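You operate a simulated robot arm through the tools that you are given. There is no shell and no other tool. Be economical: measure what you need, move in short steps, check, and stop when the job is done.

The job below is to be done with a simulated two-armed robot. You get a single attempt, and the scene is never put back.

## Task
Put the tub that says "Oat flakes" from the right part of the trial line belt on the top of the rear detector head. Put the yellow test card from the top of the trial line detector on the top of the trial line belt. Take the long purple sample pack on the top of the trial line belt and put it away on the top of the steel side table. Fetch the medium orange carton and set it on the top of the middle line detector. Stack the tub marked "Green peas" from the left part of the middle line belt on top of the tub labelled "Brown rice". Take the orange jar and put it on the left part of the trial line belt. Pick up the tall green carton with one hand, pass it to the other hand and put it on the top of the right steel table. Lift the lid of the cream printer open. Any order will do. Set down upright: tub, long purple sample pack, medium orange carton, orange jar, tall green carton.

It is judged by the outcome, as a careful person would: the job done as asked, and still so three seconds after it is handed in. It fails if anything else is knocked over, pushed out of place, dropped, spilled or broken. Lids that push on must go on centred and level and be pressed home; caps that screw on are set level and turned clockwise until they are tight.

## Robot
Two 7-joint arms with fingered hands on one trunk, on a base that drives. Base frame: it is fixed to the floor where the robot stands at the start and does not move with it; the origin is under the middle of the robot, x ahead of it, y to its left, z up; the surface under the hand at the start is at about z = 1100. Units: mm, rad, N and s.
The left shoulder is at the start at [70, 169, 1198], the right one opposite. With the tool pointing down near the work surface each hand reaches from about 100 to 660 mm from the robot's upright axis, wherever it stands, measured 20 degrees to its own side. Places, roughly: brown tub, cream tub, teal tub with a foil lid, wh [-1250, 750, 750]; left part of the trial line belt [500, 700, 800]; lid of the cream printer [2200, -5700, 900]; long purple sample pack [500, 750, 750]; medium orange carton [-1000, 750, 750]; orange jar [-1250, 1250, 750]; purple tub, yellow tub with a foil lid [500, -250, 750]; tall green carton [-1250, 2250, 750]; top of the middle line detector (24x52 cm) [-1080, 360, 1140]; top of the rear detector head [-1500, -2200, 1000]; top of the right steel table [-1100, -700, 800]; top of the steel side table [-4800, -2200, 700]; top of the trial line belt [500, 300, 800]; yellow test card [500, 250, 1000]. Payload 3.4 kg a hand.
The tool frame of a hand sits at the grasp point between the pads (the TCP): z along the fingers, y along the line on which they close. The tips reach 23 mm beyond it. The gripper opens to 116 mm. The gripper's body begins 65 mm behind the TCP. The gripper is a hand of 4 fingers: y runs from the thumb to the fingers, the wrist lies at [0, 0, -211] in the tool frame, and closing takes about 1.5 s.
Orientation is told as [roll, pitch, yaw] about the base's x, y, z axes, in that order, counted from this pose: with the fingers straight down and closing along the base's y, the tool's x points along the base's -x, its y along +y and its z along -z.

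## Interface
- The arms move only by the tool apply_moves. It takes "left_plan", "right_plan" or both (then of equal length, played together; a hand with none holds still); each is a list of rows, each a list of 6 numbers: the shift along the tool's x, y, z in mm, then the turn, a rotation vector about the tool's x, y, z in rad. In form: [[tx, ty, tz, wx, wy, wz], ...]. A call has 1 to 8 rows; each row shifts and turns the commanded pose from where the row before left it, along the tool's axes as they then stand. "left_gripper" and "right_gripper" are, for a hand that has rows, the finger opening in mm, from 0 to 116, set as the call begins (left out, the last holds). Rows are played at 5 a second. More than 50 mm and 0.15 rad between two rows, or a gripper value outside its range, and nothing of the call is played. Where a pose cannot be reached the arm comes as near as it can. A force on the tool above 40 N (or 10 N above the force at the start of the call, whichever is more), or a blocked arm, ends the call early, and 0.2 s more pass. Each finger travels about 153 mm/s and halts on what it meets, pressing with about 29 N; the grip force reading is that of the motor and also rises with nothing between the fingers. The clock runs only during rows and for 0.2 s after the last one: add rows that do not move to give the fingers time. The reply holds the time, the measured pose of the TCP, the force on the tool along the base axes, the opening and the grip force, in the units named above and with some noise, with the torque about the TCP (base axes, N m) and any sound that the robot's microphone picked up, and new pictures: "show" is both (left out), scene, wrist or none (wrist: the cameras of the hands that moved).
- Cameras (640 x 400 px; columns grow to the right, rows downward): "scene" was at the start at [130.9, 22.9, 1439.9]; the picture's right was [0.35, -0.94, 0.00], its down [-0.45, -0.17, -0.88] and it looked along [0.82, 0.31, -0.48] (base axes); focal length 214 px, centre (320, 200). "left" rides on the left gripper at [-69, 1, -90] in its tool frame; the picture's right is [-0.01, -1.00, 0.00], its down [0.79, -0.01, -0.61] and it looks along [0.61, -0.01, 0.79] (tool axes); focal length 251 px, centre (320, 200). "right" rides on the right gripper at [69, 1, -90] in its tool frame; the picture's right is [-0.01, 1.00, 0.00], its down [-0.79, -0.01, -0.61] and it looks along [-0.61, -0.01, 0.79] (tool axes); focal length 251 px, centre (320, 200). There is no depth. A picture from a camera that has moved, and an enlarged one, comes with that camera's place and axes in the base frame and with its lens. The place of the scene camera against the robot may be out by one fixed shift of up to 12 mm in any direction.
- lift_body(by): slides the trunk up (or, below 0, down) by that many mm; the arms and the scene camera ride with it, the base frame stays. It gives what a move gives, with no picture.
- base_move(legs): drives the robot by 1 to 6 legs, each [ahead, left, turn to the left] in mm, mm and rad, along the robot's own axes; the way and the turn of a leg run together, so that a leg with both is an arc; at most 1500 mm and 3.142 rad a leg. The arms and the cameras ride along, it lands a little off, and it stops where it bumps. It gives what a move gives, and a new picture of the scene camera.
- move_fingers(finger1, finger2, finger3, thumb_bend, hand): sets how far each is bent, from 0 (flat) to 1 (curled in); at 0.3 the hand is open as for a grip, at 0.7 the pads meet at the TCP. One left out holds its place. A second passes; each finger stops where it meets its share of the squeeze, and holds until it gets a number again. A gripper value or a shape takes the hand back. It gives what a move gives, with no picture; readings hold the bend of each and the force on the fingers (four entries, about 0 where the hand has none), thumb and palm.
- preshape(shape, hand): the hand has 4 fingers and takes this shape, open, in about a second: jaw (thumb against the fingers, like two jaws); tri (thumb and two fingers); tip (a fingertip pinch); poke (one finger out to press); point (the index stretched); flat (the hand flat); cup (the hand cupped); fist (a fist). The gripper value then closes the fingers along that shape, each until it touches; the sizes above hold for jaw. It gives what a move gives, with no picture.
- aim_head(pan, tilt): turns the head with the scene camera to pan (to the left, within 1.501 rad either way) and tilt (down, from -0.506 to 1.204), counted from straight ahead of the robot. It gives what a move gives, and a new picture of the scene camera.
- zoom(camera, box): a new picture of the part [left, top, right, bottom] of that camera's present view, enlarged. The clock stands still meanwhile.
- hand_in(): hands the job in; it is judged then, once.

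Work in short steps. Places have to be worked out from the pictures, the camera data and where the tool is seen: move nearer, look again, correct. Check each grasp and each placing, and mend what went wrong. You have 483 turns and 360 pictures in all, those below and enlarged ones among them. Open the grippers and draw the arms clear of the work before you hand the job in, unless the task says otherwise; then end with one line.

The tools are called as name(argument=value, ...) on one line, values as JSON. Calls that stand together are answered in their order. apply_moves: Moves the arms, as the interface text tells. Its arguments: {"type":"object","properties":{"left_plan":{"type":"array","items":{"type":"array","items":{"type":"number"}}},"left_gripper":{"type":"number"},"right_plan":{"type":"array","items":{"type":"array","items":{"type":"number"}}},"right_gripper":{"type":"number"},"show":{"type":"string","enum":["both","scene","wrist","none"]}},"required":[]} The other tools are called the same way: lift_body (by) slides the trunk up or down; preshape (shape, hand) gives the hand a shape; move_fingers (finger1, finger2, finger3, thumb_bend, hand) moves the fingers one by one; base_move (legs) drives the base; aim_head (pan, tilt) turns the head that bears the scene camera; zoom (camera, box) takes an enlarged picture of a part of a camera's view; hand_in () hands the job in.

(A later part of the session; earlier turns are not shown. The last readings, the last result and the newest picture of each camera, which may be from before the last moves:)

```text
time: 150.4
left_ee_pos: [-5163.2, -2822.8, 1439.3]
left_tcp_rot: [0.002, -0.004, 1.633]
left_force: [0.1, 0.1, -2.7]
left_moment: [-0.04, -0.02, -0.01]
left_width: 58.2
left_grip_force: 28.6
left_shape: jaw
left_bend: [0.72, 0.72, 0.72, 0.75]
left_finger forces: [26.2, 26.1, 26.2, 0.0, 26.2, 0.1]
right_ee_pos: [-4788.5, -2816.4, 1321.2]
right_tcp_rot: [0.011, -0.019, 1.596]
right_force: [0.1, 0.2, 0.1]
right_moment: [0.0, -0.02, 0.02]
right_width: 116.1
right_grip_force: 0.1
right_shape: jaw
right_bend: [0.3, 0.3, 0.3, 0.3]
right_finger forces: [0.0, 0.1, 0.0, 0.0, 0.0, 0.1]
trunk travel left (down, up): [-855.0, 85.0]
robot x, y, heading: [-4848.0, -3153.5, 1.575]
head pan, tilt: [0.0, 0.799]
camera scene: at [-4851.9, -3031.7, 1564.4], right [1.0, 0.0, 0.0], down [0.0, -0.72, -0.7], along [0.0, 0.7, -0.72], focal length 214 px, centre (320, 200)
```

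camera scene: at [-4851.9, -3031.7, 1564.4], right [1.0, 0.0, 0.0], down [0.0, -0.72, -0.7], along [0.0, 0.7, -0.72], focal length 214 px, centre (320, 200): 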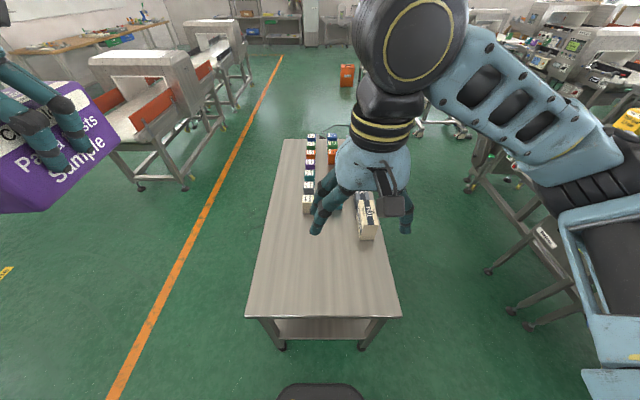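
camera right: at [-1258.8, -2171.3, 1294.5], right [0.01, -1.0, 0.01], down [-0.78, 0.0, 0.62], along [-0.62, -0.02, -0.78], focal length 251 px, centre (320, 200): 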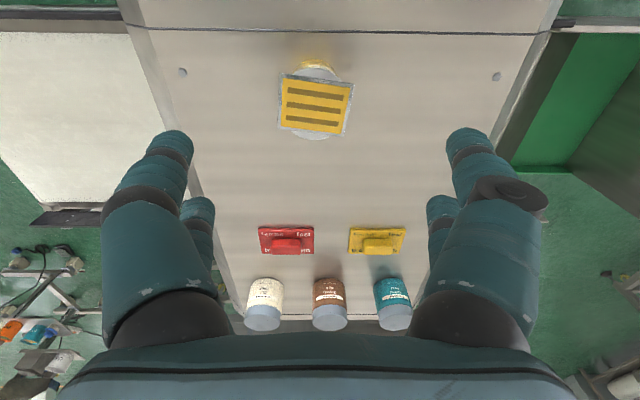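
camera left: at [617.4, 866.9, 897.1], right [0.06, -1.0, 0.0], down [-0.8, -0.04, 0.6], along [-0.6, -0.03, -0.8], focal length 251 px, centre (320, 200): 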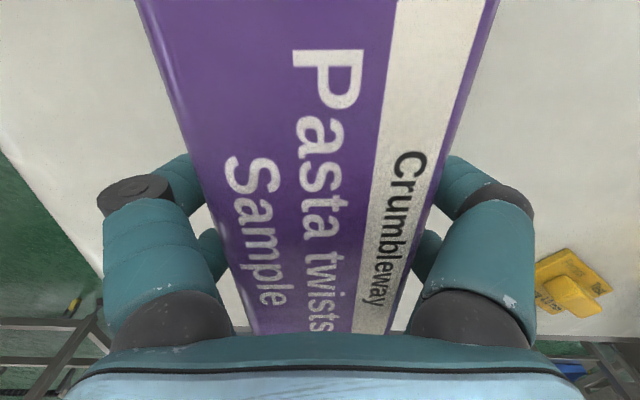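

The table's near part is free. I'll place the pack at about [-4960,-2650]. The left hand goes over it while the right moves aside.

apply_moves(left_plan=[[-27, -35, 0, 0, 0, 0.01], [-27, -35, 0, 0, 0, 0.01], [-27, -35, 0, 0, 0, 0.01], [-27, -35, 0, 0, 0, 0.01], [-26, -36, 0, 0, 0, 0.01], [-26, -36, 0, 0, 0, 0.01], [0, 0, 0, 0, 0, 0]], right_plan=[[10, -40, 0, 0, 0, 0], [10, -40, 0, 0, 0, 0], [10, -40, 0, 0, 0, 0], [10, -40, 0, 0, 0, 0], [0, 0, 0, 0, 0, 0], [0, 0, 0, 0, 0, 0], [0, 0, 0, 0, 0, 0]], show="none")

lift_body(by=-380)

apply_moves(left_plan=[[0, 0, 30, 0, 0, 0], [0, 0, 30, 0, 0, 0], [0, 0, 0, 0, 0, 0]])

```text
time: 152.0
left_ee_pos: [-5007.1, -2698.3, 1412.0]
left_tcp_rot: [0.001, -0.003, 1.575]
left_force: [0.2, -0.7, -1.8]
left_moment: [-0.04, -0.03, -0.03]
left_width: 58.4
left_grip_force: 29.3
left_shape: jaw
left_bend: [0.72, 0.72, 0.72, 0.75]
left_finger forces: [26.4, 26.5, 26.4, 0.0, 26.5, 0.0]
left hand out of reach, approached as far as the arm can: row 5, 6
right_ee_pos: [-4625.5, -2854.2, 1315.4]
right_tcp_rot: [0.012, -0.019, 1.595]
right_force: [0.1, 0.3, -0.3]
right_moment: [0.03, 0.0, 0.04]
right_width: 115.8
right_grip_force: 0.0
right_shape: jaw
right_bend: [0.3, 0.3, 0.3, 0.3]
right_finger forces: [0.0, 0.0, 0.0, 0.0, 0.1, 0.0]
trunk travel left (down, up): [-855.0, 85.0]
robot x, y, heading: [-4845.6, -3156.4, 1.571]
head pan, tilt: [0.0, 0.799]
```

```text
time: 155.6
left_ee_pos: [-5008.3, -2698.3, 1031.9]
left_tcp_rot: [-0.002, -0.003, 1.574]
left_force: [0.0, 0.1, -2.3]
left_moment: [-0.01, 0.0, -0.04]
left_width: 58.1
left_grip_force: 29.3
left_shape: jaw
left_bend: [0.72, 0.72, 0.72, 0.75]
left_finger forces: [26.3, 26.4, 26.4, 0.1, 26.4, 0.1]
right_ee_pos: [-4626.3, -2853.8, 937.4]
right_tcp_rot: [0.01, -0.018, 1.594]
right_force: [0.9, 0.1, 0.6]
right_moment: [0.01, -0.02, -0.02]
right_width: 116.0
right_grip_force: 0.0
right_shape: jaw
right_bend: [0.3, 0.3, 0.3, 0.3]
right_finger forces: [0.0, 0.0, 0.1, 0.0, 0.0, 0.1]
trunk travel left (down, up): [-475.0, 465.0]
robot x, y, heading: [-4845.8, -3152.6, 1.572]
head pan, tilt: [0.0, 0.799]
```

```text
time: 156.4
left_ee_pos: [-5006.9, -2697.9, 970.8]
left_tcp_rot: [0.0, -0.004, 1.574]
left_force: [0.6, -0.1, -2.7]
left_moment: [-0.03, -0.05, -0.01]
left_width: 58.0
left_grip_force: 29.5
left_shape: jaw
left_bend: [0.72, 0.72, 0.72, 0.75]
left_finger forces: [26.3, 26.5, 26.3, 0.0, 26.4, 0.0]
right_ee_pos: [-4626.2, -2854.7, 936.1]
right_tcp_rot: [0.011, -0.019, 1.597]
right_force: [-0.1, 0.2, 0.3]
right_moment: [0.01, 0.0, -0.02]
right_width: 116.0
right_grip_force: 0.1
right_shape: jaw
right_bend: [0.3, 0.3, 0.3, 0.3]
right_finger forces: [0.0, 0.0, 0.0, 0.1, 0.0, 0.1]
trunk travel left (down, up): [-475.0, 465.0]
robot x, y, heading: [-4847.8, -3154.6, 1.568]
head pan, tilt: [0.0, 0.799]
camera scene: at [-4851.7, -3031.7, 1184.3], right [1.0, 0.0, 0.0], down [0.0, -0.72, -0.7], along [0.0, 0.7, -0.72], focal length 214 px, centre (320, 200)
camera left: at [-5010.7, -2628.6, 1060.4], right [1.0, 0.01, 0.0], down [0.01, -0.8, 0.6], along [0.01, -0.6, -0.8], focal length 251 px, centre (320, 200)
```

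scene: 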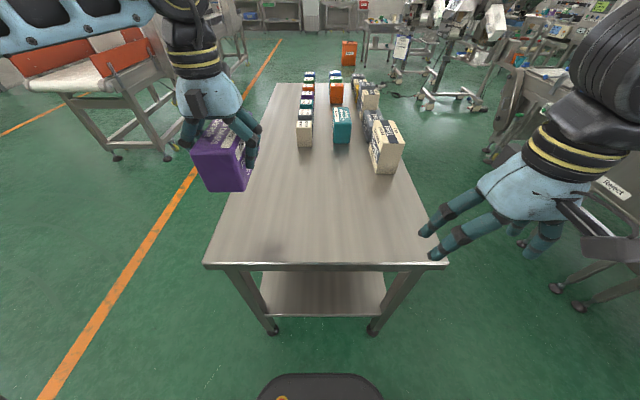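
left: 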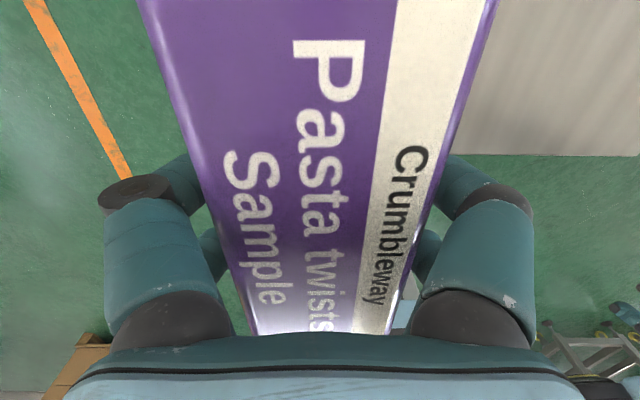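

By triangulation the table top is at z≈743, x -5106…-4584, near edge y≈-2805. I move the pack 40 mm further in and descend.

apply_moves(left_plan=[[-13, -13, 35, 0, 0, 0], [-13, -13, 35, 0, 0, 0], [-14, -14, 35, 0, 0, 0], [0, 0, 30, 0, 0, 0], [0, 0, 15, 0, 0, 0], [0, 0, 8, 0, 0, 0], [0, 0, 6, 0, 0, 0]], show="scene")

```text
time: 158.0
left_ee_pos: [-4977.4, -2664.6, 805.8]
left_tcp_rot: [-0.003, -0.005, 1.575]
left_force: [0.1, 0.5, -2.7]
left_moment: [-0.04, 0.01, 0.01]
left_width: 58.4
left_grip_force: 29.1
left_shape: jaw
left_bend: [0.72, 0.72, 0.72, 0.75]
left_finger forces: [26.2, 26.4, 26.3, 0.1, 26.5, 0.0]
left hand out of reach, approached as far as the arm can: row 3
right_ee_pos: [-4626.1, -2854.2, 935.8]
right_tcp_rot: [0.011, -0.017, 1.595]
right_force: [-0.4, -1.2, 0.8]
right_moment: [0.01, -0.04, 0.0]
right_width: 116.0
right_grip_force: 0.2
right_shape: jaw
right_bend: [0.3, 0.3, 0.3, 0.3]
right_finger forces: [0.1, 0.1, 0.0, 0.1, 0.0, 0.0]
trunk travel left (down, up): [-475.0, 465.0]
robot x, y, heading: [-4845.5, -3155.3, 1.569]
head pan, tilt: [0.0, 0.799]
camera scene: at [-4851.7, -3031.5, 1184.3], right [1.0, 0.0, 0.0], down [0.0, -0.72, -0.7], along [0.0, 0.7, -0.72], focal length 214 px, centre (320, 200)
```

scene: 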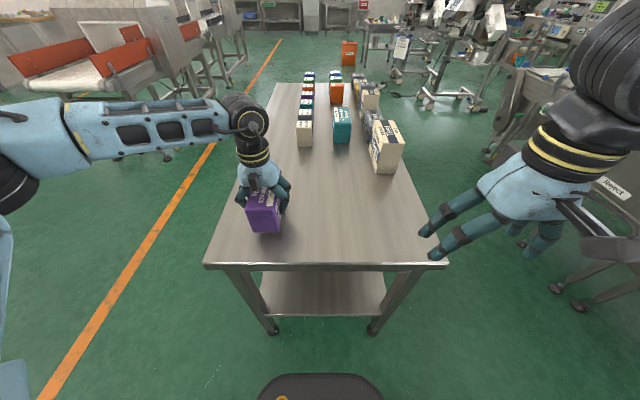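

Nearly down; small guarded steps now.

apply_moves(left_plan=[[0, 0, 4, 0, 0, 0], [0, 0, 4, 0, 0, 0], [0, 0, 4, 0, 0, 0], [0, 0, 4, 0, 0, 0], [0, 0, 4, 0, 0, 0], [0, 0, 4, 0, 0, 0], [0, 0, 4, 0, 0, 0], [0, 0, 4, 0, 0, 0]], show="scene")

```text
time: 159.8
left_ee_pos: [-4980.2, -2665.4, 785.3]
left_tcp_rot: [-0.007, -0.019, 1.576]
left_force: [0.2, -4.0, 22.4]
left_moment: [-0.2, 0.22, 0.02]
left_width: 57.9
left_grip_force: 29.2
left_shape: jaw
left_bend: [0.72, 0.73, 0.73, 0.75]
left_finger forces: [29.7, 30.3, 30.5, 0.1, 29.8, 0.1]
left hand out of reach, approached as far as the arm can: row 2, 7
right_ee_pos: [-4625.1, -2857.2, 936.9]
right_tcp_rot: [0.013, -0.02, 1.594]
right_force: [-0.7, -0.1, 0.2]
right_moment: [-0.02, 0.02, 0.05]
right_width: 115.9
right_grip_force: 0.1
right_shape: jaw
right_bend: [0.3, 0.3, 0.3, 0.3]
right_finger forces: [0.1, 0.1, 0.0, 0.0, 0.1, 0.0]
trunk travel left (down, up): [-475.0, 465.0]
robot x, y, heading: [-4842.4, -3156.0, 1.57]
head pan, tilt: [0.0, 0.799]
stopped in row 8 (left hand): the force on the tool passed its limit at 44 N (the readings are from after the stop); the commanded pose is now the measured one
camera scene: at [-4851.2, -3035.3, 1184.9], right [1.0, 0.0, 0.0], down [0.0, -0.71, -0.7], along [0.0, 0.7, -0.71], focal length 214 px, centre (320, 200)
```

scene: 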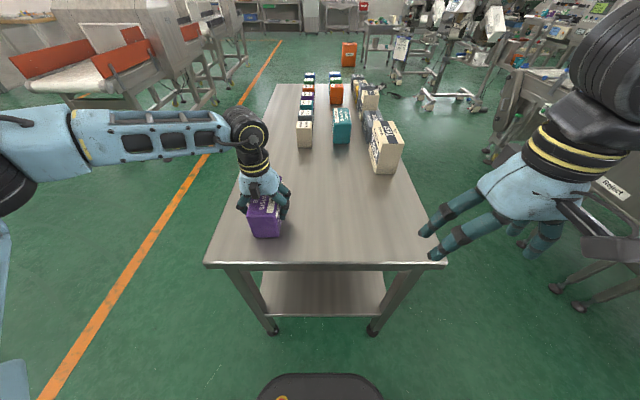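

Contact at TCP z≈785. I ease, release and rise.

apply_moves(left_plan=[[0, 0, -1, 0, 0, 0], [0, 0, 0, 0, 0, 0]], show="none")

apply_moves(left_plan=[[0, 0, 0, 0, 0, 0], [0, 0, 0, 0, 0, 0], [0, 0, 0, 0, 0, 0], [0, 0, -10, 0, 0, 0], [5, 0, -30, 0, 0, 0], [5, 0, -40, 0, 0, 0], [15, 0, -45, 0, 0, 0], [25, 0, -40, 0, 0, 0]], left_gripper=116)

```text
time: 160.4
left_ee_pos: [-4978.5, -2666.4, 785.2]
left_tcp_rot: [-0.005, -0.021, 1.577]
left_force: [-1.4, -0.1, 28.1]
left_moment: [-0.11, 0.21, -0.01]
left_width: 58.0
left_grip_force: 28.9
left_shape: jaw
left_bend: [0.72, 0.73, 0.73, 0.76]
left_finger forces: [30.2, 30.9, 30.1, 0.0, 29.4, 0.1]
right_ee_pos: [-4624.9, -2858.1, 938.0]
right_tcp_rot: [0.013, -0.022, 1.596]
right_force: [0.3, -0.8, 0.6]
right_moment: [0.01, -0.04, 0.01]
right_width: 116.1
right_grip_force: 0.1
right_shape: jaw
right_bend: [0.3, 0.3, 0.3, 0.3]
right_finger forces: [0.0, 0.0, 0.0, 0.0, 0.0, 0.0]
trunk travel left (down, up): [-475.0, 465.0]
robot x, y, heading: [-4847.8, -3153.4, 1.571]
head pan, tilt: [0.0, 0.799]
```

```text
time: 162.2
left_ee_pos: [-4981.8, -2717.6, 950.1]
left_tcp_rot: [-0.004, -0.018, 1.575]
left_force: [0.9, -0.3, 0.8]
left_moment: [0.04, -0.01, -0.01]
left_width: 115.8
left_grip_force: 0.1
left_shape: jaw
left_bend: [0.3, 0.3, 0.3, 0.3]
left_finger forces: [0.1, 0.0, 0.0, 0.0, 0.0, 0.0]
right_ee_pos: [-4625.9, -2855.3, 936.2]
right_tcp_rot: [0.012, -0.019, 1.595]
right_force: [0.8, 0.2, -0.5]
right_moment: [0.01, -0.02, 0.0]
right_width: 116.0
right_grip_force: 0.1
right_shape: jaw
right_bend: [0.3, 0.3, 0.3, 0.3]
right_finger forces: [0.1, 0.1, 0.0, 0.1, 0.1, 0.1]
trunk travel left (down, up): [-475.0, 465.0]
robot x, y, heading: [-4849.3, -3157.3, 1.572]
head pan, tilt: [0.0, 0.799]
camera scene: at [-4851.3, -3033.3, 1184.5], right [1.0, 0.0, 0.0], down [0.0, -0.72, -0.7], along [0.0, 0.7, -0.72], focal length 214 px, centre (320, 200)
camera left: at [-4984.0, -2649.8, 1040.8], right [1.0, 0.01, 0.01], down [0.01, -0.8, 0.59], along [0.01, -0.59, -0.8], focal length 251 px, centre (320, 200)
```

scene: 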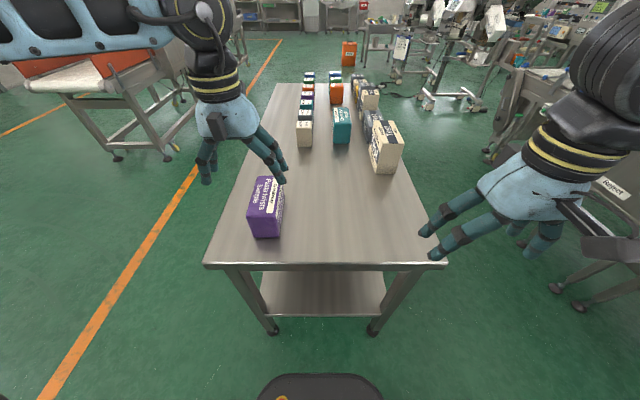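
left: 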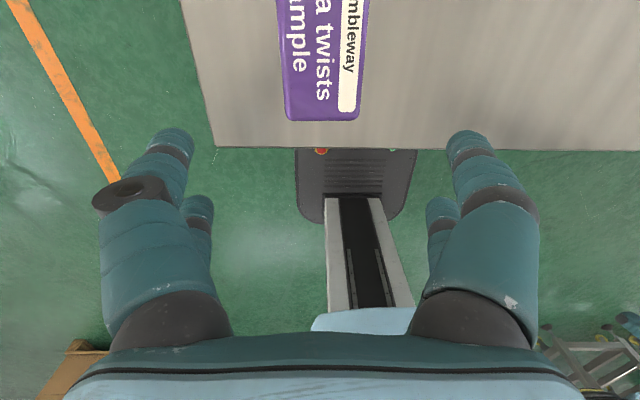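

The purple pack is upright on the steel side table. I raise the trunk, and drive back the known way (hands free) towards the printer area.

lift_body(by=400)

base_move(legs=[[-250, 0, 0], [0, 0, -1.822], [1500, 0, 0], [1100, 0, 0], [0, 0, 0.251]])

aim_head(pan=0.0, tilt=0.4)

```text
time: 166.1
left_ee_pos: [-4981.6, -2716.2, 1348.6]
left_tcp_rot: [-0.005, -0.014, 1.575]
left_force: [-0.3, 0.2, 0.3]
left_moment: [0.0, 0.02, 0.0]
left_width: 116.0
left_grip_force: 0.0
left_shape: jaw
left_bend: [0.3, 0.3, 0.3, 0.3]
left_finger forces: [0.0, 0.0, 0.0, 0.0, 0.0, 0.0]
right_ee_pos: [-4625.2, -2853.9, 1336.3]
right_tcp_rot: [0.01, -0.017, 1.595]
right_force: [-0.2, 0.8, -0.4]
right_moment: [0.01, 0.04, 0.01]
right_width: 115.9
right_grip_force: 0.1
right_shape: jaw
right_bend: [0.3, 0.3, 0.3, 0.3]
right_finger forces: [0.1, 0.0, 0.0, 0.1, 0.0, 0.0]
trunk travel left (down, up): [-875.0, 65.0]
robot x, y, heading: [-4846.8, -3149.0, 1.573]
head pan, tilt: [0.0, 0.799]
```

```text
time: 185.6
left_ee_pos: [-1866.4, -4025.8, 1349.2]
left_tcp_rot: [-0.005, -0.013, -0.055]
left_force: [0.3, -0.7, 0.1]
left_moment: [-0.02, 0.02, -0.01]
left_width: 116.0
left_grip_force: 0.1
left_shape: jaw
left_bend: [0.3, 0.3, 0.3, 0.3]
left_finger forces: [0.0, 0.0, 0.0, 0.1, 0.0, 0.0]
right_ee_pos: [-2024.7, -4373.5, 1336.0]
right_tcp_rot: [0.011, -0.016, -0.035]
right_force: [0.2, -0.3, -0.8]
right_moment: [0.01, -0.02, -0.05]
right_width: 116.2
right_grip_force: 0.0
right_shape: jaw
right_bend: [0.3, 0.3, 0.3, 0.3]
right_finger forces: [0.1, 0.0, 0.0, 0.0, 0.1, 0.0]
trunk travel left (down, up): [-875.0, 65.0]
robot x, y, heading: [-2312.4, -4133.0, -0.057]
head pan, tilt: [0.0, 0.799]
camera scene: at [-2184.6, -4151.8, 1584.3], right [-0.06, -1.0, 0.0], down [-0.72, 0.04, -0.7], along [0.7, -0.04, -0.72], focal length 214 px, centre (320, 200)
```

scene: 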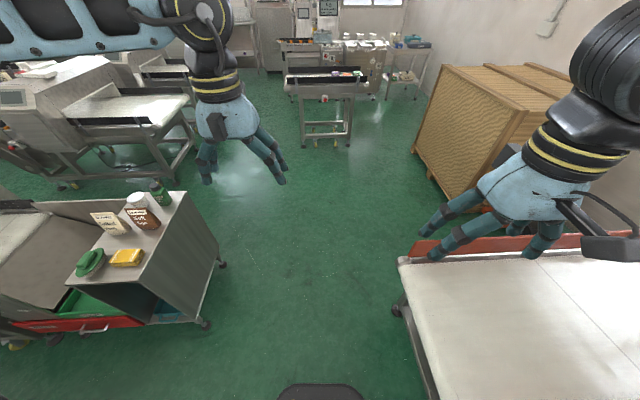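

```text
time: 186.5
left_ee_pos: [-1866.2, -4025.1, 1348.4]
left_tcp_rot: [-0.006, -0.015, -0.056]
left_force: [0.1, -0.9, 0.6]
left_moment: [0.0, -0.03, -0.01]
left_width: 116.1
left_grip_force: 0.0
left_shape: jaw
left_bend: [0.3, 0.3, 0.3, 0.3]
left_finger forces: [0.0, 0.1, 0.0, 0.1, 0.1, 0.1]
right_ee_pos: [-2025.2, -4371.8, 1335.7]
right_tcp_rot: [0.012, -0.019, -0.035]
right_force: [-0.2, 0.6, -0.3]
right_moment: [0.01, 0.04, -0.01]
right_width: 116.3
right_grip_force: 0.0
right_shape: jaw
right_bend: [0.3, 0.3, 0.3, 0.3]
right_finger forces: [0.0, 0.0, 0.0, 0.0, 0.0, 0.0]
trunk travel left (down, up): [-875.0, 65.0]
robot x, y, heading: [-2311.4, -4131.4, -0.06]
head pan, tilt: [0.0, 0.4]
camera scene: at [-2173.1, -4150.8, 1619.4], right [-0.06, -1.0, 0.0], down [-0.39, 0.02, -0.92], along [0.92, -0.05, -0.39], focal length 214 px, centre (320, 200)
```

scene: 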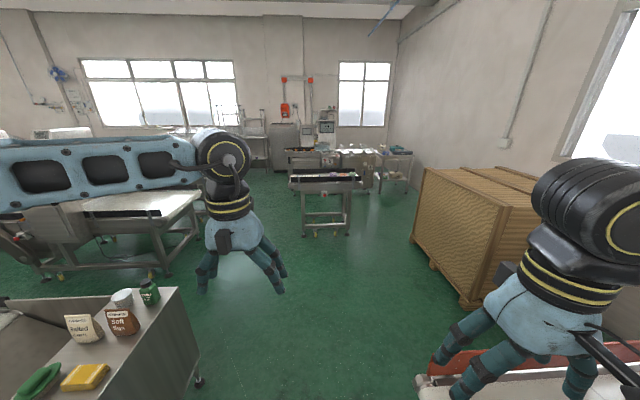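

The printer corner is ahead-right. I drive on along the lane and look again.

base_move(legs=[[0, 120, 0.058], [1500, 0, 0], [500, 0, 0]])

aim_head(pan=-0.45, tilt=0.35)

```text
time: 197.3
left_ee_pos: [126.2, -3863.0, 1348.7]
left_tcp_rot: [-0.004, -0.018, 0.015]
left_force: [0.7, 0.1, 0.1]
left_moment: [0.0, -0.04, 0.01]
left_width: 116.0
left_grip_force: 0.1
left_shape: jaw
left_bend: [0.3, 0.3, 0.3, 0.3]
left_finger forces: [0.0, 0.0, 0.1, 0.0, 0.0, 0.0]
right_ee_pos: [-9.9, -4220.2, 1337.1]
right_tcp_rot: [0.011, -0.02, 0.034]
right_force: [0.4, 0.3, 0.5]
right_moment: [-0.03, 0.02, -0.04]
right_width: 115.7
right_grip_force: 0.1
right_shape: jaw
right_bend: [0.3, 0.3, 0.3, 0.3]
right_finger forces: [0.0, 0.0, 0.0, 0.0, 0.0, 0.1]
trunk travel left (down, up): [-875.0, 65.0]
robot x, y, heading: [-307.1, -4003.5, 0.014]
head pan, tilt: [0.0, 0.4]
camera scene: at [-172.6, -4008.4, 1619.7], right [0.01, -1.0, 0.0], down [-0.39, 0.0, -0.92], along [0.92, 0.01, -0.39], focal length 214 px, centre (320, 200)
```

scene: 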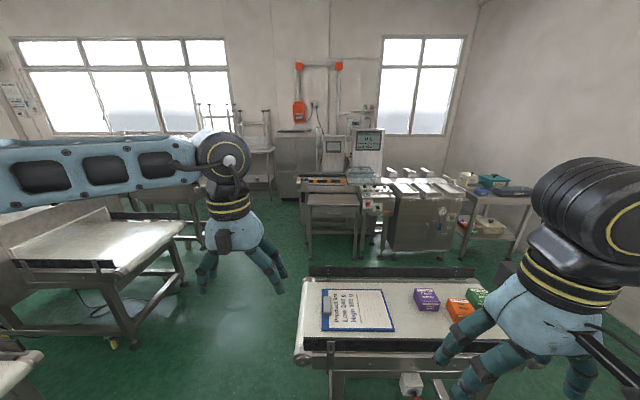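

```text
time: 198.2
left_ee_pos: [128.8, -3861.8, 1348.7]
left_tcp_rot: [-0.005, -0.015, 0.015]
left_force: [0.0, 0.5, 0.4]
left_moment: [0.0, 0.0, -0.04]
left_width: 115.9
left_grip_force: 0.1
left_shape: jaw
left_bend: [0.3, 0.3, 0.3, 0.3]
left_finger forces: [0.0, 0.0, 0.0, 0.1, 0.0, 0.1]
right_ee_pos: [-7.0, -4218.0, 1336.4]
right_tcp_rot: [0.01, -0.017, 0.036]
right_force: [-0.2, 0.5, -0.8]
right_moment: [-0.02, -0.05, 0.02]
right_width: 116.0
right_grip_force: 0.2
right_shape: jaw
right_bend: [0.3, 0.3, 0.3, 0.3]
right_finger forces: [0.0, 0.0, 0.0, 0.0, 0.0, 0.0]
trunk travel left (down, up): [-875.0, 65.0]
robot x, y, heading: [-309.6, -3999.9, 0.011]
head pan, tilt: [-0.45, 0.351]
camera scene: at [-177.8, -4048.9, 1623.9], right [-0.42, -0.91, 0.0], down [-0.31, 0.15, -0.94], along [0.85, -0.4, -0.34], focal length 214 px, centre (320, 200)
```

scene: 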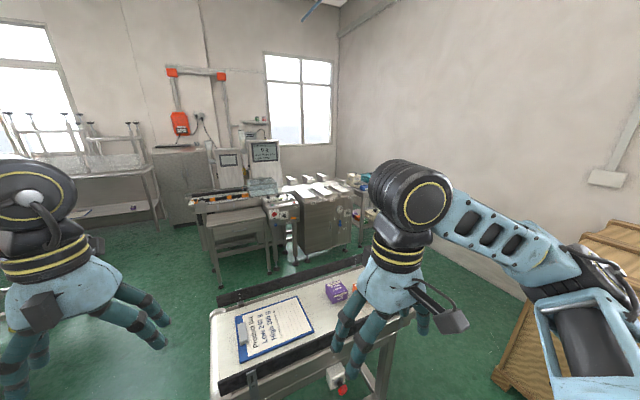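

Zoom on the corner table where the printer should be.

aim_head(pan=-0.75, tilt=0.35)

zoom(camera="scene", box=[180, 120, 340, 220])

```text
time: 199.0
left_ee_pos: [127.6, -3862.0, 1348.8]
left_tcp_rot: [-0.006, -0.016, 0.014]
left_force: [-0.8, -0.1, -0.2]
left_moment: [-0.02, 0.0, 0.01]
left_width: 115.9
left_grip_force: 0.0
left_shape: jaw
left_bend: [0.3, 0.3, 0.3, 0.3]
left_finger forces: [0.0, 0.0, 0.0, 0.1, 0.0, 0.0]
right_ee_pos: [-6.9, -4220.1, 1336.0]
right_tcp_rot: [0.01, -0.018, 0.034]
right_force: [0.4, 0.8, -0.4]
right_moment: [-0.01, -0.01, -0.03]
right_width: 115.9
right_grip_force: 0.1
right_shape: jaw
right_bend: [0.3, 0.3, 0.3, 0.3]
right_finger forces: [0.0, 0.0, 0.1, 0.0, 0.0, 0.0]
trunk travel left (down, up): [-875.0, 65.0]
robot x, y, heading: [-309.2, -3998.4, 0.012]
head pan, tilt: [-0.75, 0.351]
camera scene: at [-194.0, -4072.1, 1624.0], right [-0.67, -0.74, 0.0], down [-0.25, 0.23, -0.94], along [0.69, -0.63, -0.34], focal length 214 px, centre (320, 200)
```

scene: 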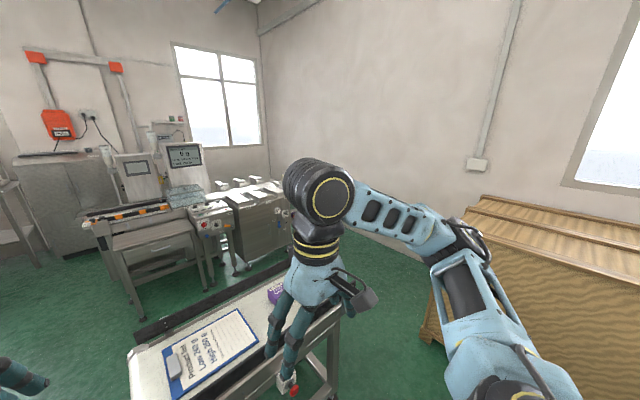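

```text
4.00 times, centred on (260, 170) of scene
camera zoom: at [-194.0, -4072.1, 1624.0], right [-0.67, -0.74, 0.0], down [-0.25, 0.23, -0.94], along [0.69, -0.63, -0.34], focal length 858 px, centre (560, 320)
```

zoom: 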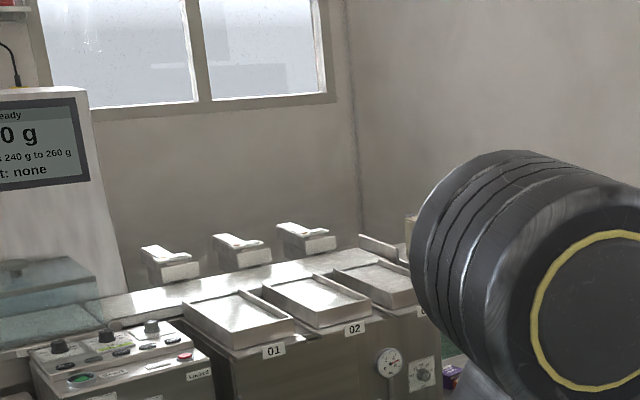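

I go around the clipboard conveyor on its north side, then down the aisle to the printer corner.

base_move(legs=[[0, 450, -0.012], [1500, 0, 0], [0, 0, -1.2]])

aim_head(pan=0.0, tilt=0.5)

```text
time: 211.7
left_ee_pos: [1476.2, -3894.6, 1348.3]
left_tcp_rot: [-0.004, -0.016, -1.18]
left_force: [0.4, 0.3, -0.6]
left_moment: [-0.02, -0.01, 0.01]
left_width: 115.9
left_grip_force: 0.0
left_shape: jaw
left_bend: [0.3, 0.3, 0.3, 0.3]
left_finger forces: [0.1, 0.0, 0.1, 0.0, 0.0, 0.0]
right_ee_pos: [1094.5, -3900.7, 1336.6]
right_tcp_rot: [0.01, -0.019, -1.16]
right_force: [-0.8, -0.5, 0.3]
right_moment: [0.02, -0.03, 0.01]
right_width: 116.0
right_grip_force: 0.0
right_shape: jaw
right_bend: [0.3, 0.3, 0.3, 0.3]
right_finger forces: [0.1, 0.1, 0.0, 0.1, 0.0, 0.0]
trunk travel left (down, up): [-875.0, 65.0]
robot x, y, heading: [1185.5, -3543.7, -1.185]
head pan, tilt: [-0.75, 0.351]
camera scene: at [1168.0, -3682.6, 1624.0], right [-0.94, 0.35, 0.0], down [0.12, 0.32, -0.94], along [-0.33, -0.88, -0.34], focal length 214 px, centre (320, 200)
```

scene: 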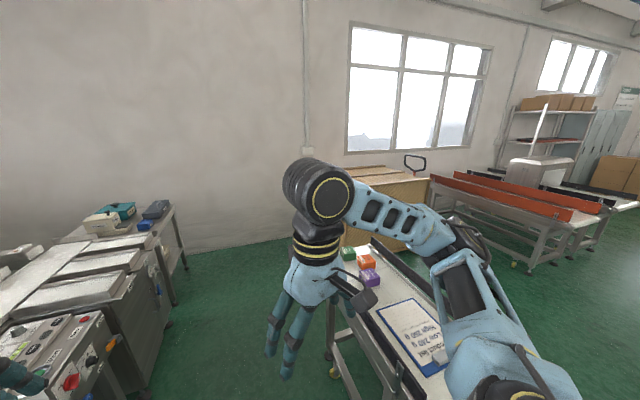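

```text
time: 212.8
left_ee_pos: [1475.6, -3894.3, 1347.3]
left_tcp_rot: [-0.004, -0.017, -1.178]
left_force: [-0.5, 0.8, 0.5]
left_moment: [-0.01, 0.03, -0.02]
left_width: 115.8
left_grip_force: 0.1
left_shape: jaw
left_bend: [0.3, 0.3, 0.3, 0.3]
left_finger forces: [0.0, 0.0, 0.0, 0.0, 0.0, 0.1]
right_ee_pos: [1094.5, -3899.8, 1335.9]
right_tcp_rot: [0.01, -0.018, -1.159]
right_force: [0.1, 0.1, 0.1]
right_moment: [0.01, -0.01, 0.01]
right_width: 116.2
right_grip_force: 0.0
right_shape: jaw
right_bend: [0.3, 0.3, 0.3, 0.3]
right_finger forces: [0.1, 0.0, 0.1, 0.0, 0.1, 0.0]
trunk travel left (down, up): [-875.0, 65.0]
robot x, y, heading: [1185.3, -3541.9, -1.188]
head pan, tilt: [0.0, 0.499]
camera scene: at [1234.9, -3679.9, 1610.4], right [-0.93, -0.38, 0.0], down [-0.18, 0.44, -0.88], along [0.33, -0.81, -0.48], focal length 214 px, centre (320, 200)
```

scene: 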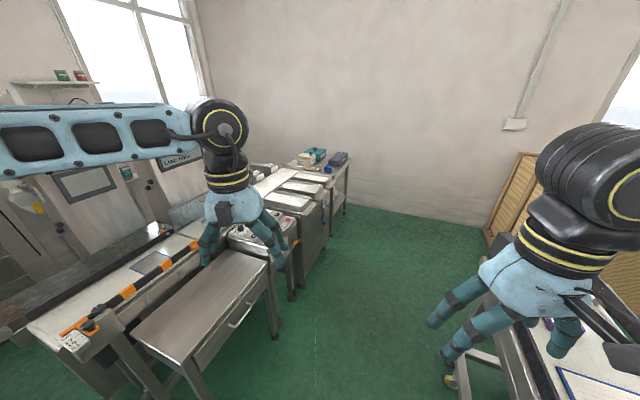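

I see the printer table ahead. Zoom in.

zoom(camera="scene", box=[250, 120, 400, 215])

```text
4.21 times, centred on (325, 168) of scene
camera zoom: at [1234.9, -3679.9, 1610.4], right [-0.93, -0.38, 0.0], down [-0.18, 0.44, -0.88], along [0.33, -0.81, -0.48], focal length 903 px, centre (299, 337)
```

zoom: 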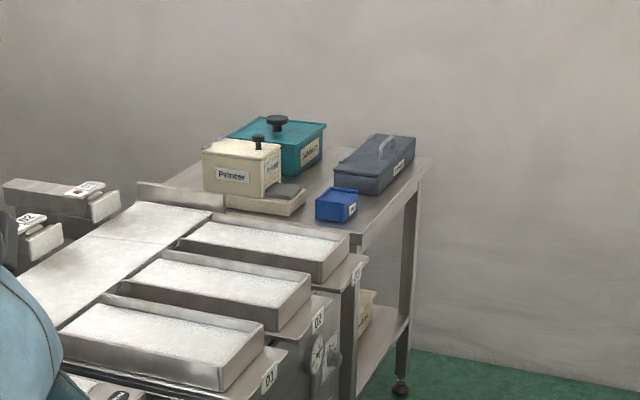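

The printer is at about [2200,-5790], table's -x edge x≈1890. I drive down the aisle and turn to face +x.

base_move(legs=[[1000, -370, 0], [1000, -370, 0], [0, 0, 1.188]])

aim_head(pan=0.0, tilt=0.5)

```text
time: 226.4
left_ee_pos: [1721.3, -5508.5, 1348.0]
left_tcp_rot: [-0.006, -0.016, 0.078]
left_force: [0.4, 0.1, 0.3]
left_moment: [0.02, -0.02, 0.03]
left_width: 115.8
left_grip_force: 0.2
left_shape: jaw
left_bend: [0.3, 0.3, 0.3, 0.3]
left_finger forces: [0.0, 0.0, 0.0, 0.0, 0.1, 0.0]
right_ee_pos: [1610.8, -5873.7, 1335.6]
right_tcp_rot: [0.012, -0.018, 0.101]
right_force: [-1.1, 0.5, -0.4]
right_moment: [-0.06, -0.03, 0.0]
right_width: 116.1
right_grip_force: 0.0
right_shape: jaw
right_bend: [0.3, 0.3, 0.3, 0.3]
right_finger forces: [0.0, 0.1, 0.1, 0.1, 0.0, 0.0]
trunk travel left (down, up): [-875.0, 65.0]
robot x, y, heading: [1296.5, -5674.9, 0.075]
head pan, tilt: [0.0, 0.499]
camera scene: at [1431.5, -5672.7, 1610.4], right [0.08, -1.0, 0.0], down [-0.48, -0.04, -0.88], along [0.88, 0.07, -0.48], focal length 214 px, centre (320, 200)
```

scene: 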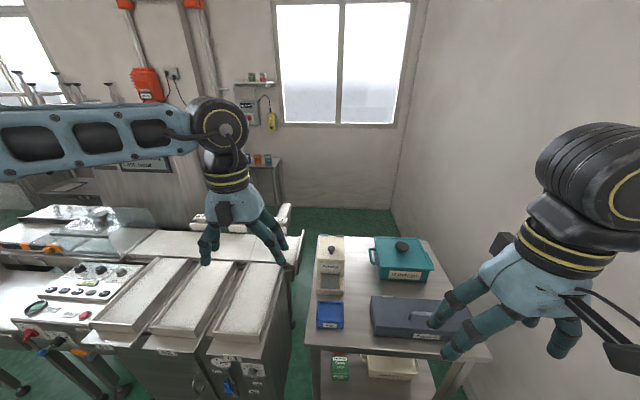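

```text
time: 227.0
left_ee_pos: [1721.6, -5506.2, 1348.6]
left_tcp_rot: [-0.004, -0.018, 0.078]
left_force: [0.2, 0.0, -0.3]
left_moment: [0.03, 0.0, -0.03]
left_width: 115.9
left_grip_force: 0.1
left_shape: jaw
left_bend: [0.3, 0.3, 0.3, 0.3]
left_finger forces: [0.0, 0.0, 0.1, 0.1, 0.0, 0.0]
right_ee_pos: [1611.2, -5871.5, 1336.7]
right_tcp_rot: [0.011, -0.017, 0.099]
right_force: [-0.1, 0.2, -0.2]
right_moment: [-0.02, -0.02, 0.02]
right_width: 115.8
right_grip_force: 0.2
right_shape: jaw
right_bend: [0.3, 0.3, 0.3, 0.3]
right_finger forces: [0.1, 0.0, 0.1, 0.0, 0.1, 0.0]
trunk travel left (down, up): [-875.0, 65.0]
robot x, y, heading: [1294.8, -5677.9, 0.077]
head pan, tilt: [0.0, 0.499]
camera scene: at [1431.5, -5672.5, 1610.3], right [0.08, -1.0, 0.0], down [-0.48, -0.04, -0.88], along [0.88, 0.07, -0.48], focal length 214 px, centre (320, 200)
```

scene: 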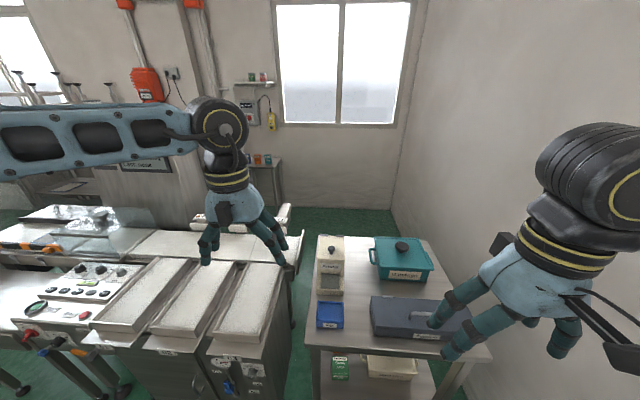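

The cream printer is centred ahead. I drive closer and a bit right, so the left hand can work on its lid.

base_move(legs=[[0, 0, -0.077], [290, -110, 0]])

aim_head(pan=0.25, tilt=0.8)

zoom(camera="scene", box=[230, 120, 430, 245])

```text
time: 229.6
left_ee_pos: [2029.1, -5648.8, 1348.9]
left_tcp_rot: [-0.006, -0.016, 0.001]
left_force: [-0.6, -0.6, 0.4]
left_moment: [0.02, -0.02, 0.01]
left_width: 115.7
left_grip_force: 0.1
left_shape: jaw
left_bend: [0.3, 0.3, 0.3, 0.3]
left_finger forces: [0.1, 0.1, 0.1, 0.0, 0.1, 0.0]
right_ee_pos: [1890.2, -6005.3, 1336.5]
right_tcp_rot: [0.011, -0.018, 0.022]
right_force: [0.0, 0.2, 0.9]
right_moment: [0.01, -0.02, 0.0]
right_width: 115.9
right_grip_force: 0.1
right_shape: jaw
right_bend: [0.3, 0.3, 0.3, 0.3]
right_finger forces: [0.0, 0.0, 0.0, 0.0, 0.0, 0.0]
trunk travel left (down, up): [-875.0, 65.0]
robot x, y, heading: [1592.7, -5782.6, -0.004]
head pan, tilt: [0.0, 0.499]
camera scene: at [1728.3, -5792.1, 1610.7], right [0.0, -1.0, 0.0], down [-0.48, 0.0, -0.88], along [0.88, 0.0, -0.48], focal length 214 px, centre (320, 200)
```

scene: 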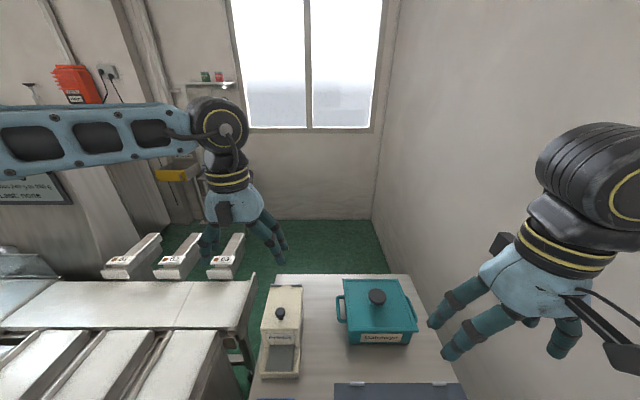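

```text
time: 230.4
left_ee_pos: [2034.2, -5649.7, 1348.0]
left_tcp_rot: [-0.006, -0.014, 0.003]
left_force: [0.4, -0.1, -0.7]
left_moment: [-0.01, 0.01, 0.02]
left_width: 115.8
left_grip_force: 0.0
left_shape: jaw
left_bend: [0.3, 0.3, 0.3, 0.3]
left_finger forces: [0.1, 0.0, 0.0, 0.0, 0.0, 0.0]
right_ee_pos: [1894.5, -6006.1, 1335.6]
right_tcp_rot: [0.011, -0.019, 0.022]
right_force: [0.2, 0.6, -0.3]
right_moment: [0.0, -0.02, 0.01]
right_width: 115.9
right_grip_force: 0.1
right_shape: jaw
right_bend: [0.3, 0.3, 0.3, 0.3]
right_finger forces: [0.1, 0.0, 0.1, 0.1, 0.0, 0.0]
trunk travel left (down, up): [-875.0, 65.0]
robot x, y, heading: [1594.9, -5781.7, 0.001]
head pan, tilt: [0.25, 0.799]
camera scene: at [1719.2, -5773.3, 1584.4], right [0.25, -0.97, 0.0], down [-0.69, -0.18, -0.7], along [0.68, 0.17, -0.72], focal length 214 px, centre (320, 200)
```

scene: 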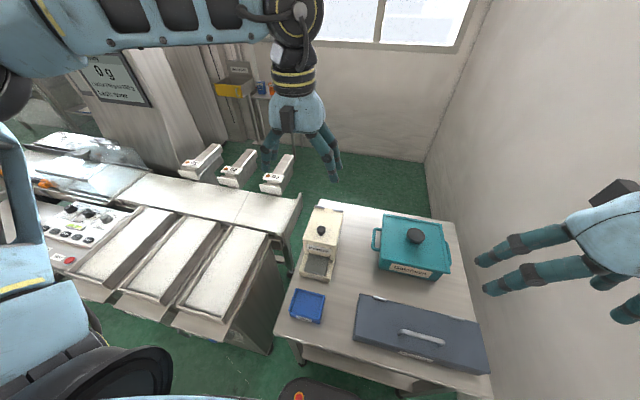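

```text
3.20 times, centred on (330, 182) of scene
camera zoom: at [1719.2, -5773.3, 1584.4], right [0.25, -0.97, 0.0], down [-0.69, -0.18, -0.7], along [0.68, 0.17, -0.72], focal length 686 px, centre (288, 256)
```

zoom: 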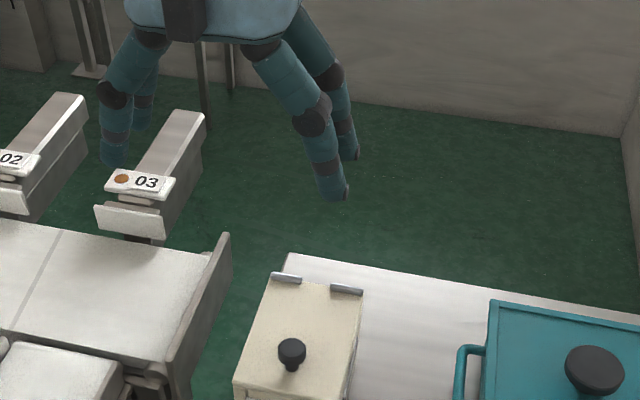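

The lid has its hinges at the back (+x) and a black knob near the front at about [2205,-5652,900]. I move a bit closer, lower the trunk, and bring the left hand over the knob.

base_move(legs=[[60, 0, 0]])

lift_body(by=-200)

apply_moves(left_plan=[[-30, 0, 20, 0, 0, 0], [-30, 0, 20, 0, 0, 0], [-30, 0, 20, 0, 0, 0], [-15, 0, 20, 0, 0, 0], [0, 0, 0, 0, 0, 0]])

```text
time: 231.4
left_ee_pos: [2081.2, -5649.9, 1352.9]
left_tcp_rot: [-0.004, -0.024, 0.002]
left_force: [-0.4, 1.2, -0.4]
left_moment: [-0.02, -0.06, 0.0]
left_width: 116.0
left_grip_force: 0.0
left_shape: jaw
left_bend: [0.3, 0.3, 0.3, 0.3]
left_finger forces: [0.0, 0.0, 0.0, 0.0, 0.0, 0.0]
right_ee_pos: [1943.0, -6005.3, 1338.4]
right_tcp_rot: [0.01, -0.028, 0.024]
right_force: [-1.2, 0.3, 0.0]
right_moment: [-0.05, -0.06, -0.05]
right_width: 116.1
right_grip_force: 0.0
right_shape: jaw
right_bend: [0.3, 0.3, 0.3, 0.3]
right_finger forces: [0.0, 0.1, 0.0, 0.0, 0.1, 0.0]
trunk travel left (down, up): [-875.0, 65.0]
robot x, y, heading: [1655.9, -5783.1, 0.002]
head pan, tilt: [0.25, 0.799]
camera scene: at [1765.5, -5773.0, 1585.6], right [0.25, -0.97, 0.0], down [-0.69, -0.18, -0.7], along [0.68, 0.17, -0.71], focal length 214 px, centre (320, 200)
```

scene: 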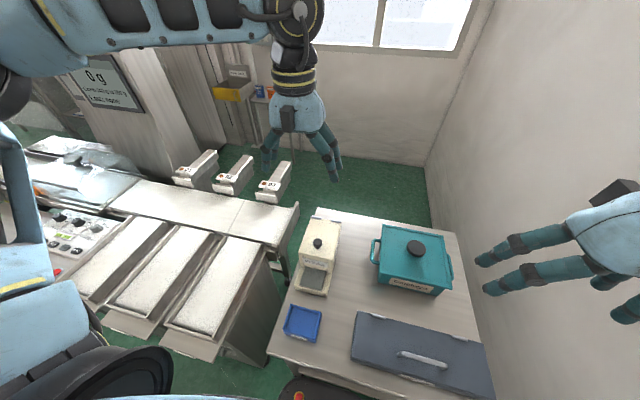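

```text
time: 233.6
left_ee_pos: [2093.1, -5650.1, 1148.0]
left_tcp_rot: [-0.006, -0.013, 0.002]
left_force: [-0.3, -0.2, -0.9]
left_moment: [0.0, 0.02, -0.01]
left_width: 116.0
left_grip_force: 0.0
left_shape: jaw
left_bend: [0.3, 0.3, 0.3, 0.3]
left_finger forces: [0.0, 0.0, 0.0, 0.0, 0.0, 0.1]
right_ee_pos: [1953.1, -6007.2, 1136.2]
right_tcp_rot: [0.009, -0.018, 0.024]
right_force: [-0.6, 0.5, 0.6]
right_moment: [0.05, 0.01, -0.01]
right_width: 115.9
right_grip_force: 0.1
right_shape: jaw
right_bend: [0.3, 0.3, 0.3, 0.3]
right_finger forces: [0.0, 0.0, 0.0, 0.1, 0.0, 0.0]
trunk travel left (down, up): [-675.0, 265.0]
robot x, y, heading: [1657.0, -5785.3, 0.002]
head pan, tilt: [0.25, 0.799]
```

```text
time: 234.8
left_ee_pos: [2177.9, -5628.1, 1065.7]
left_tcp_rot: [-0.007, -0.016, 0.001]
left_force: [0.2, 0.4, -0.3]
left_moment: [0.01, 0.01, 0.01]
left_width: 115.8
left_grip_force: 0.0
left_shape: jaw
left_bend: [0.3, 0.3, 0.3, 0.3]
left_finger forces: [0.0, 0.0, 0.0, 0.0, 0.0, 0.1]
left hand out of reach, approached as far as the arm can: row 2, 3, 4
right_ee_pos: [1954.7, -6005.9, 1136.1]
right_tcp_rot: [0.01, -0.018, 0.023]
right_force: [-0.4, -0.5, 0.3]
right_moment: [-0.02, -0.01, 0.01]
right_width: 116.0
right_grip_force: 0.1
right_shape: jaw
right_bend: [0.3, 0.3, 0.3, 0.3]
right_finger forces: [0.1, 0.0, 0.0, 0.0, 0.0, 0.0]
trunk travel left (down, up): [-675.0, 265.0]
robot x, y, heading: [1658.6, -5788.7, -0.004]
head pan, tilt: [0.25, 0.799]
camera scene: at [1778.4, -5773.1, 1384.4], right [0.25, -0.97, 0.0], down [-0.69, -0.18, -0.7], along [0.68, 0.17, -0.72], focal length 214 px, centre (320, 200)
camera left: at [2243.7, -5627.4, 1157.2], right [0.01, -1.0, 0.01], down [-0.81, 0.0, 0.59], along [-0.59, -0.01, -0.81], focal length 251 px, centre (320, 200)
```

scene: 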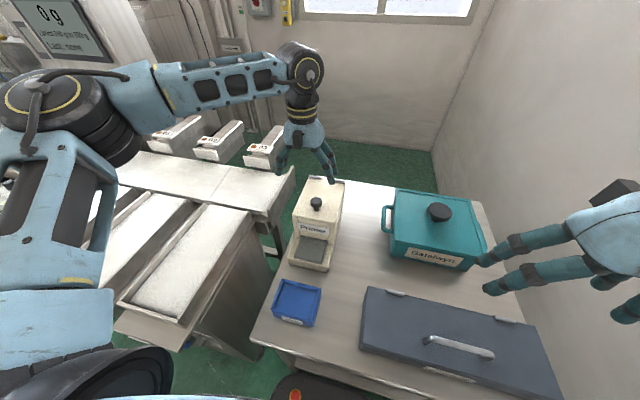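
left: 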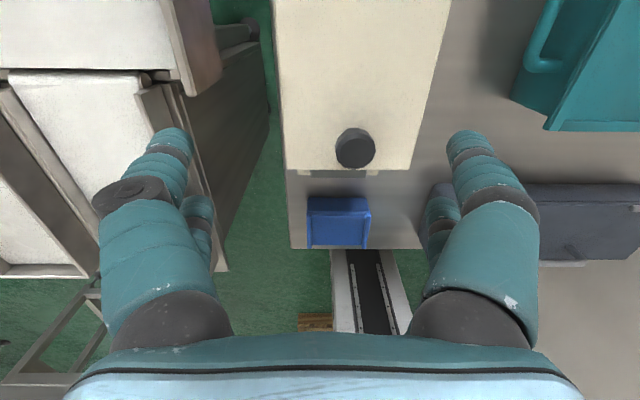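

Triangulation gives the knob at about [2160,-5657,970], hinge line at x≈2277, z≈945. A pinch that lets the knob pivot between the pads suits lifting; I try the "tip" shape and look.

preshape(shape="tip", hand="left")

zoom(camera="left", box=[0, 0, 640, 400])

apply_moves(left_plan=[[0, 0, 0, 0, 0, 0], [0, 0, 0, 0, 0, 0], [0, 0, 0, 0, 0, 0], [0, 0, 0, 0, 0, 0], [0, 0, 0, 0, 0, 0], [0, 0, 0, 0, 0, 0]], left_gripper=10, show="wrist")

```text
time: 235.7
left_ee_pos: [2177.3, -5629.8, 1066.4]
left_tcp_rot: [-0.008, -0.017, 0.003]
left_force: [-0.3, -0.1, -0.6]
left_moment: [-0.03, 0.01, 0.0]
left_width: 116.0
left_grip_force: 0.0
left_shape: tip
left_bend: [0.3, 0.3, 0.3, 0.3]
left_finger forces: [0.0, 0.0, 0.0, 0.1, 0.0, 0.0]
right_ee_pos: [1953.4, -6005.8, 1136.0]
right_tcp_rot: [0.01, -0.019, 0.024]
right_force: [0.1, -0.1, -0.3]
right_moment: [0.01, 0.0, 0.02]
right_width: 115.9
right_grip_force: 0.0
right_shape: jaw
right_bend: [0.3, 0.3, 0.3, 0.3]
right_finger forces: [0.1, 0.0, 0.0, 0.1, 0.0, 0.0]
trunk travel left (down, up): [-675.0, 265.0]
robot x, y, heading: [1658.1, -5783.6, -0.0]
head pan, tilt: [0.25, 0.799]
```

```text
1.00 times, centred on (320, 200) of left (not enlarged: the box is as wide or as high as the picture)
camera zoom: at [2243.7, -5627.5, 1157.3], right [0.01, -1.0, 0.01], down [-0.81, 0.0, 0.59], along [-0.59, -0.01, -0.81], focal length 251 px, centre (320, 200)
```

zoom: 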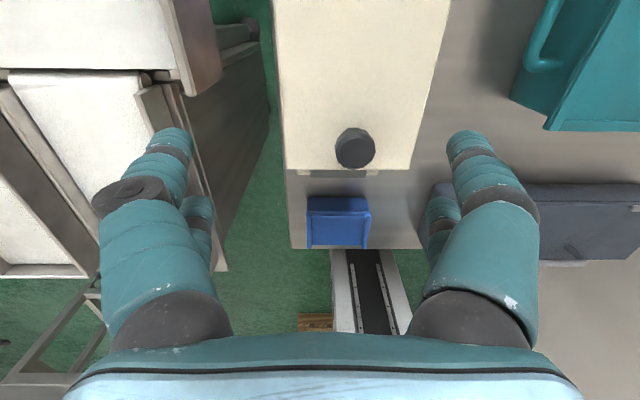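

```text
time: 237.1
left_ee_pos: [2178.9, -5628.9, 1066.3]
left_tcp_rot: [-0.007, -0.018, 0.0]
left_force: [-0.1, -0.1, 0.3]
left_moment: [0.01, 0.02, -0.02]
left_width: 10.3
left_grip_force: 0.1
left_shape: tip
left_bend: [0.72, 0.72, 0.72, 0.73]
left_finger forces: [0.0, 0.0, 0.0, 0.0, 0.1, 0.0]
right_ee_pos: [1953.9, -6006.3, 1135.1]
right_tcp_rot: [0.011, -0.017, 0.023]
right_force: [-0.3, 0.1, 0.0]
right_moment: [0.02, -0.01, -0.01]
right_width: 115.8
right_grip_force: 0.1
right_shape: jaw
right_bend: [0.3, 0.3, 0.3, 0.3]
right_finger forces: [0.0, 0.0, 0.1, 0.0, 0.1, 0.0]
trunk travel left (down, up): [-675.0, 265.0]
robot x, y, heading: [1651.0, -5780.5, -0.002]
head pan, tilt: [0.25, 0.799]
camera left: at [2243.6, -5627.5, 1157.3], right [0.01, -1.0, 0.01], down [-0.81, 0.0, 0.59], along [-0.59, -0.01, -0.81], focal length 251 px, centre (320, 200)
```

left: 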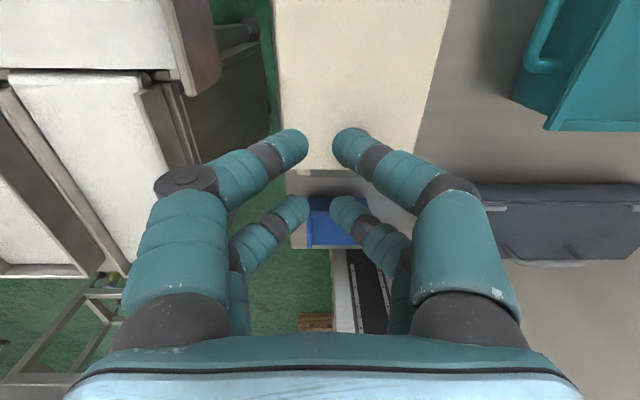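

The tip shape still closes in two pairs. Before lifting, I want the robot ~100 mm further right/closer for reach; check the right side clearance first.

aim_head(pan=-1.2, tilt=0.6)

```text
time: 238.7
left_ee_pos: [2177.1, -5630.3, 1066.2]
left_tcp_rot: [-0.007, -0.016, 0.004]
left_force: [0.3, -0.1, 0.2]
left_moment: [0.01, 0.0, -0.04]
left_width: 10.5
left_grip_force: 0.1
left_shape: tip
left_bend: [0.72, 0.72, 0.72, 0.73]
left_finger forces: [0.1, 0.1, 0.1, 0.1, 0.0, 0.0]
right_ee_pos: [1953.7, -6006.0, 1137.2]
right_tcp_rot: [0.011, -0.017, 0.023]
right_force: [-0.7, 0.3, 0.4]
right_moment: [-0.01, -0.02, 0.0]
right_width: 116.0
right_grip_force: 0.1
right_shape: jaw
right_bend: [0.3, 0.3, 0.3, 0.3]
right_finger forces: [0.0, 0.1, 0.0, 0.0, 0.1, 0.0]
trunk travel left (down, up): [-675.0, 265.0]
robot x, y, heading: [1655.6, -5785.4, 0.004]
head pan, tilt: [-1.201, 0.6]
camera scene: at [1732.3, -5875.3, 1401.3], right [-0.93, -0.36, 0.0], down [-0.2, 0.53, -0.82], along [0.3, -0.77, -0.57], focal length 214 px, centre (320, 200)
```

scene: 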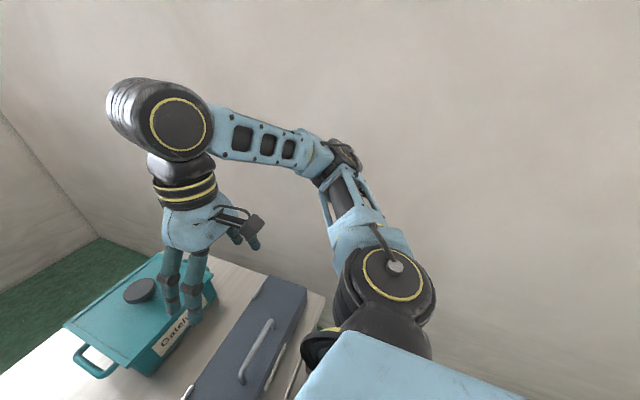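

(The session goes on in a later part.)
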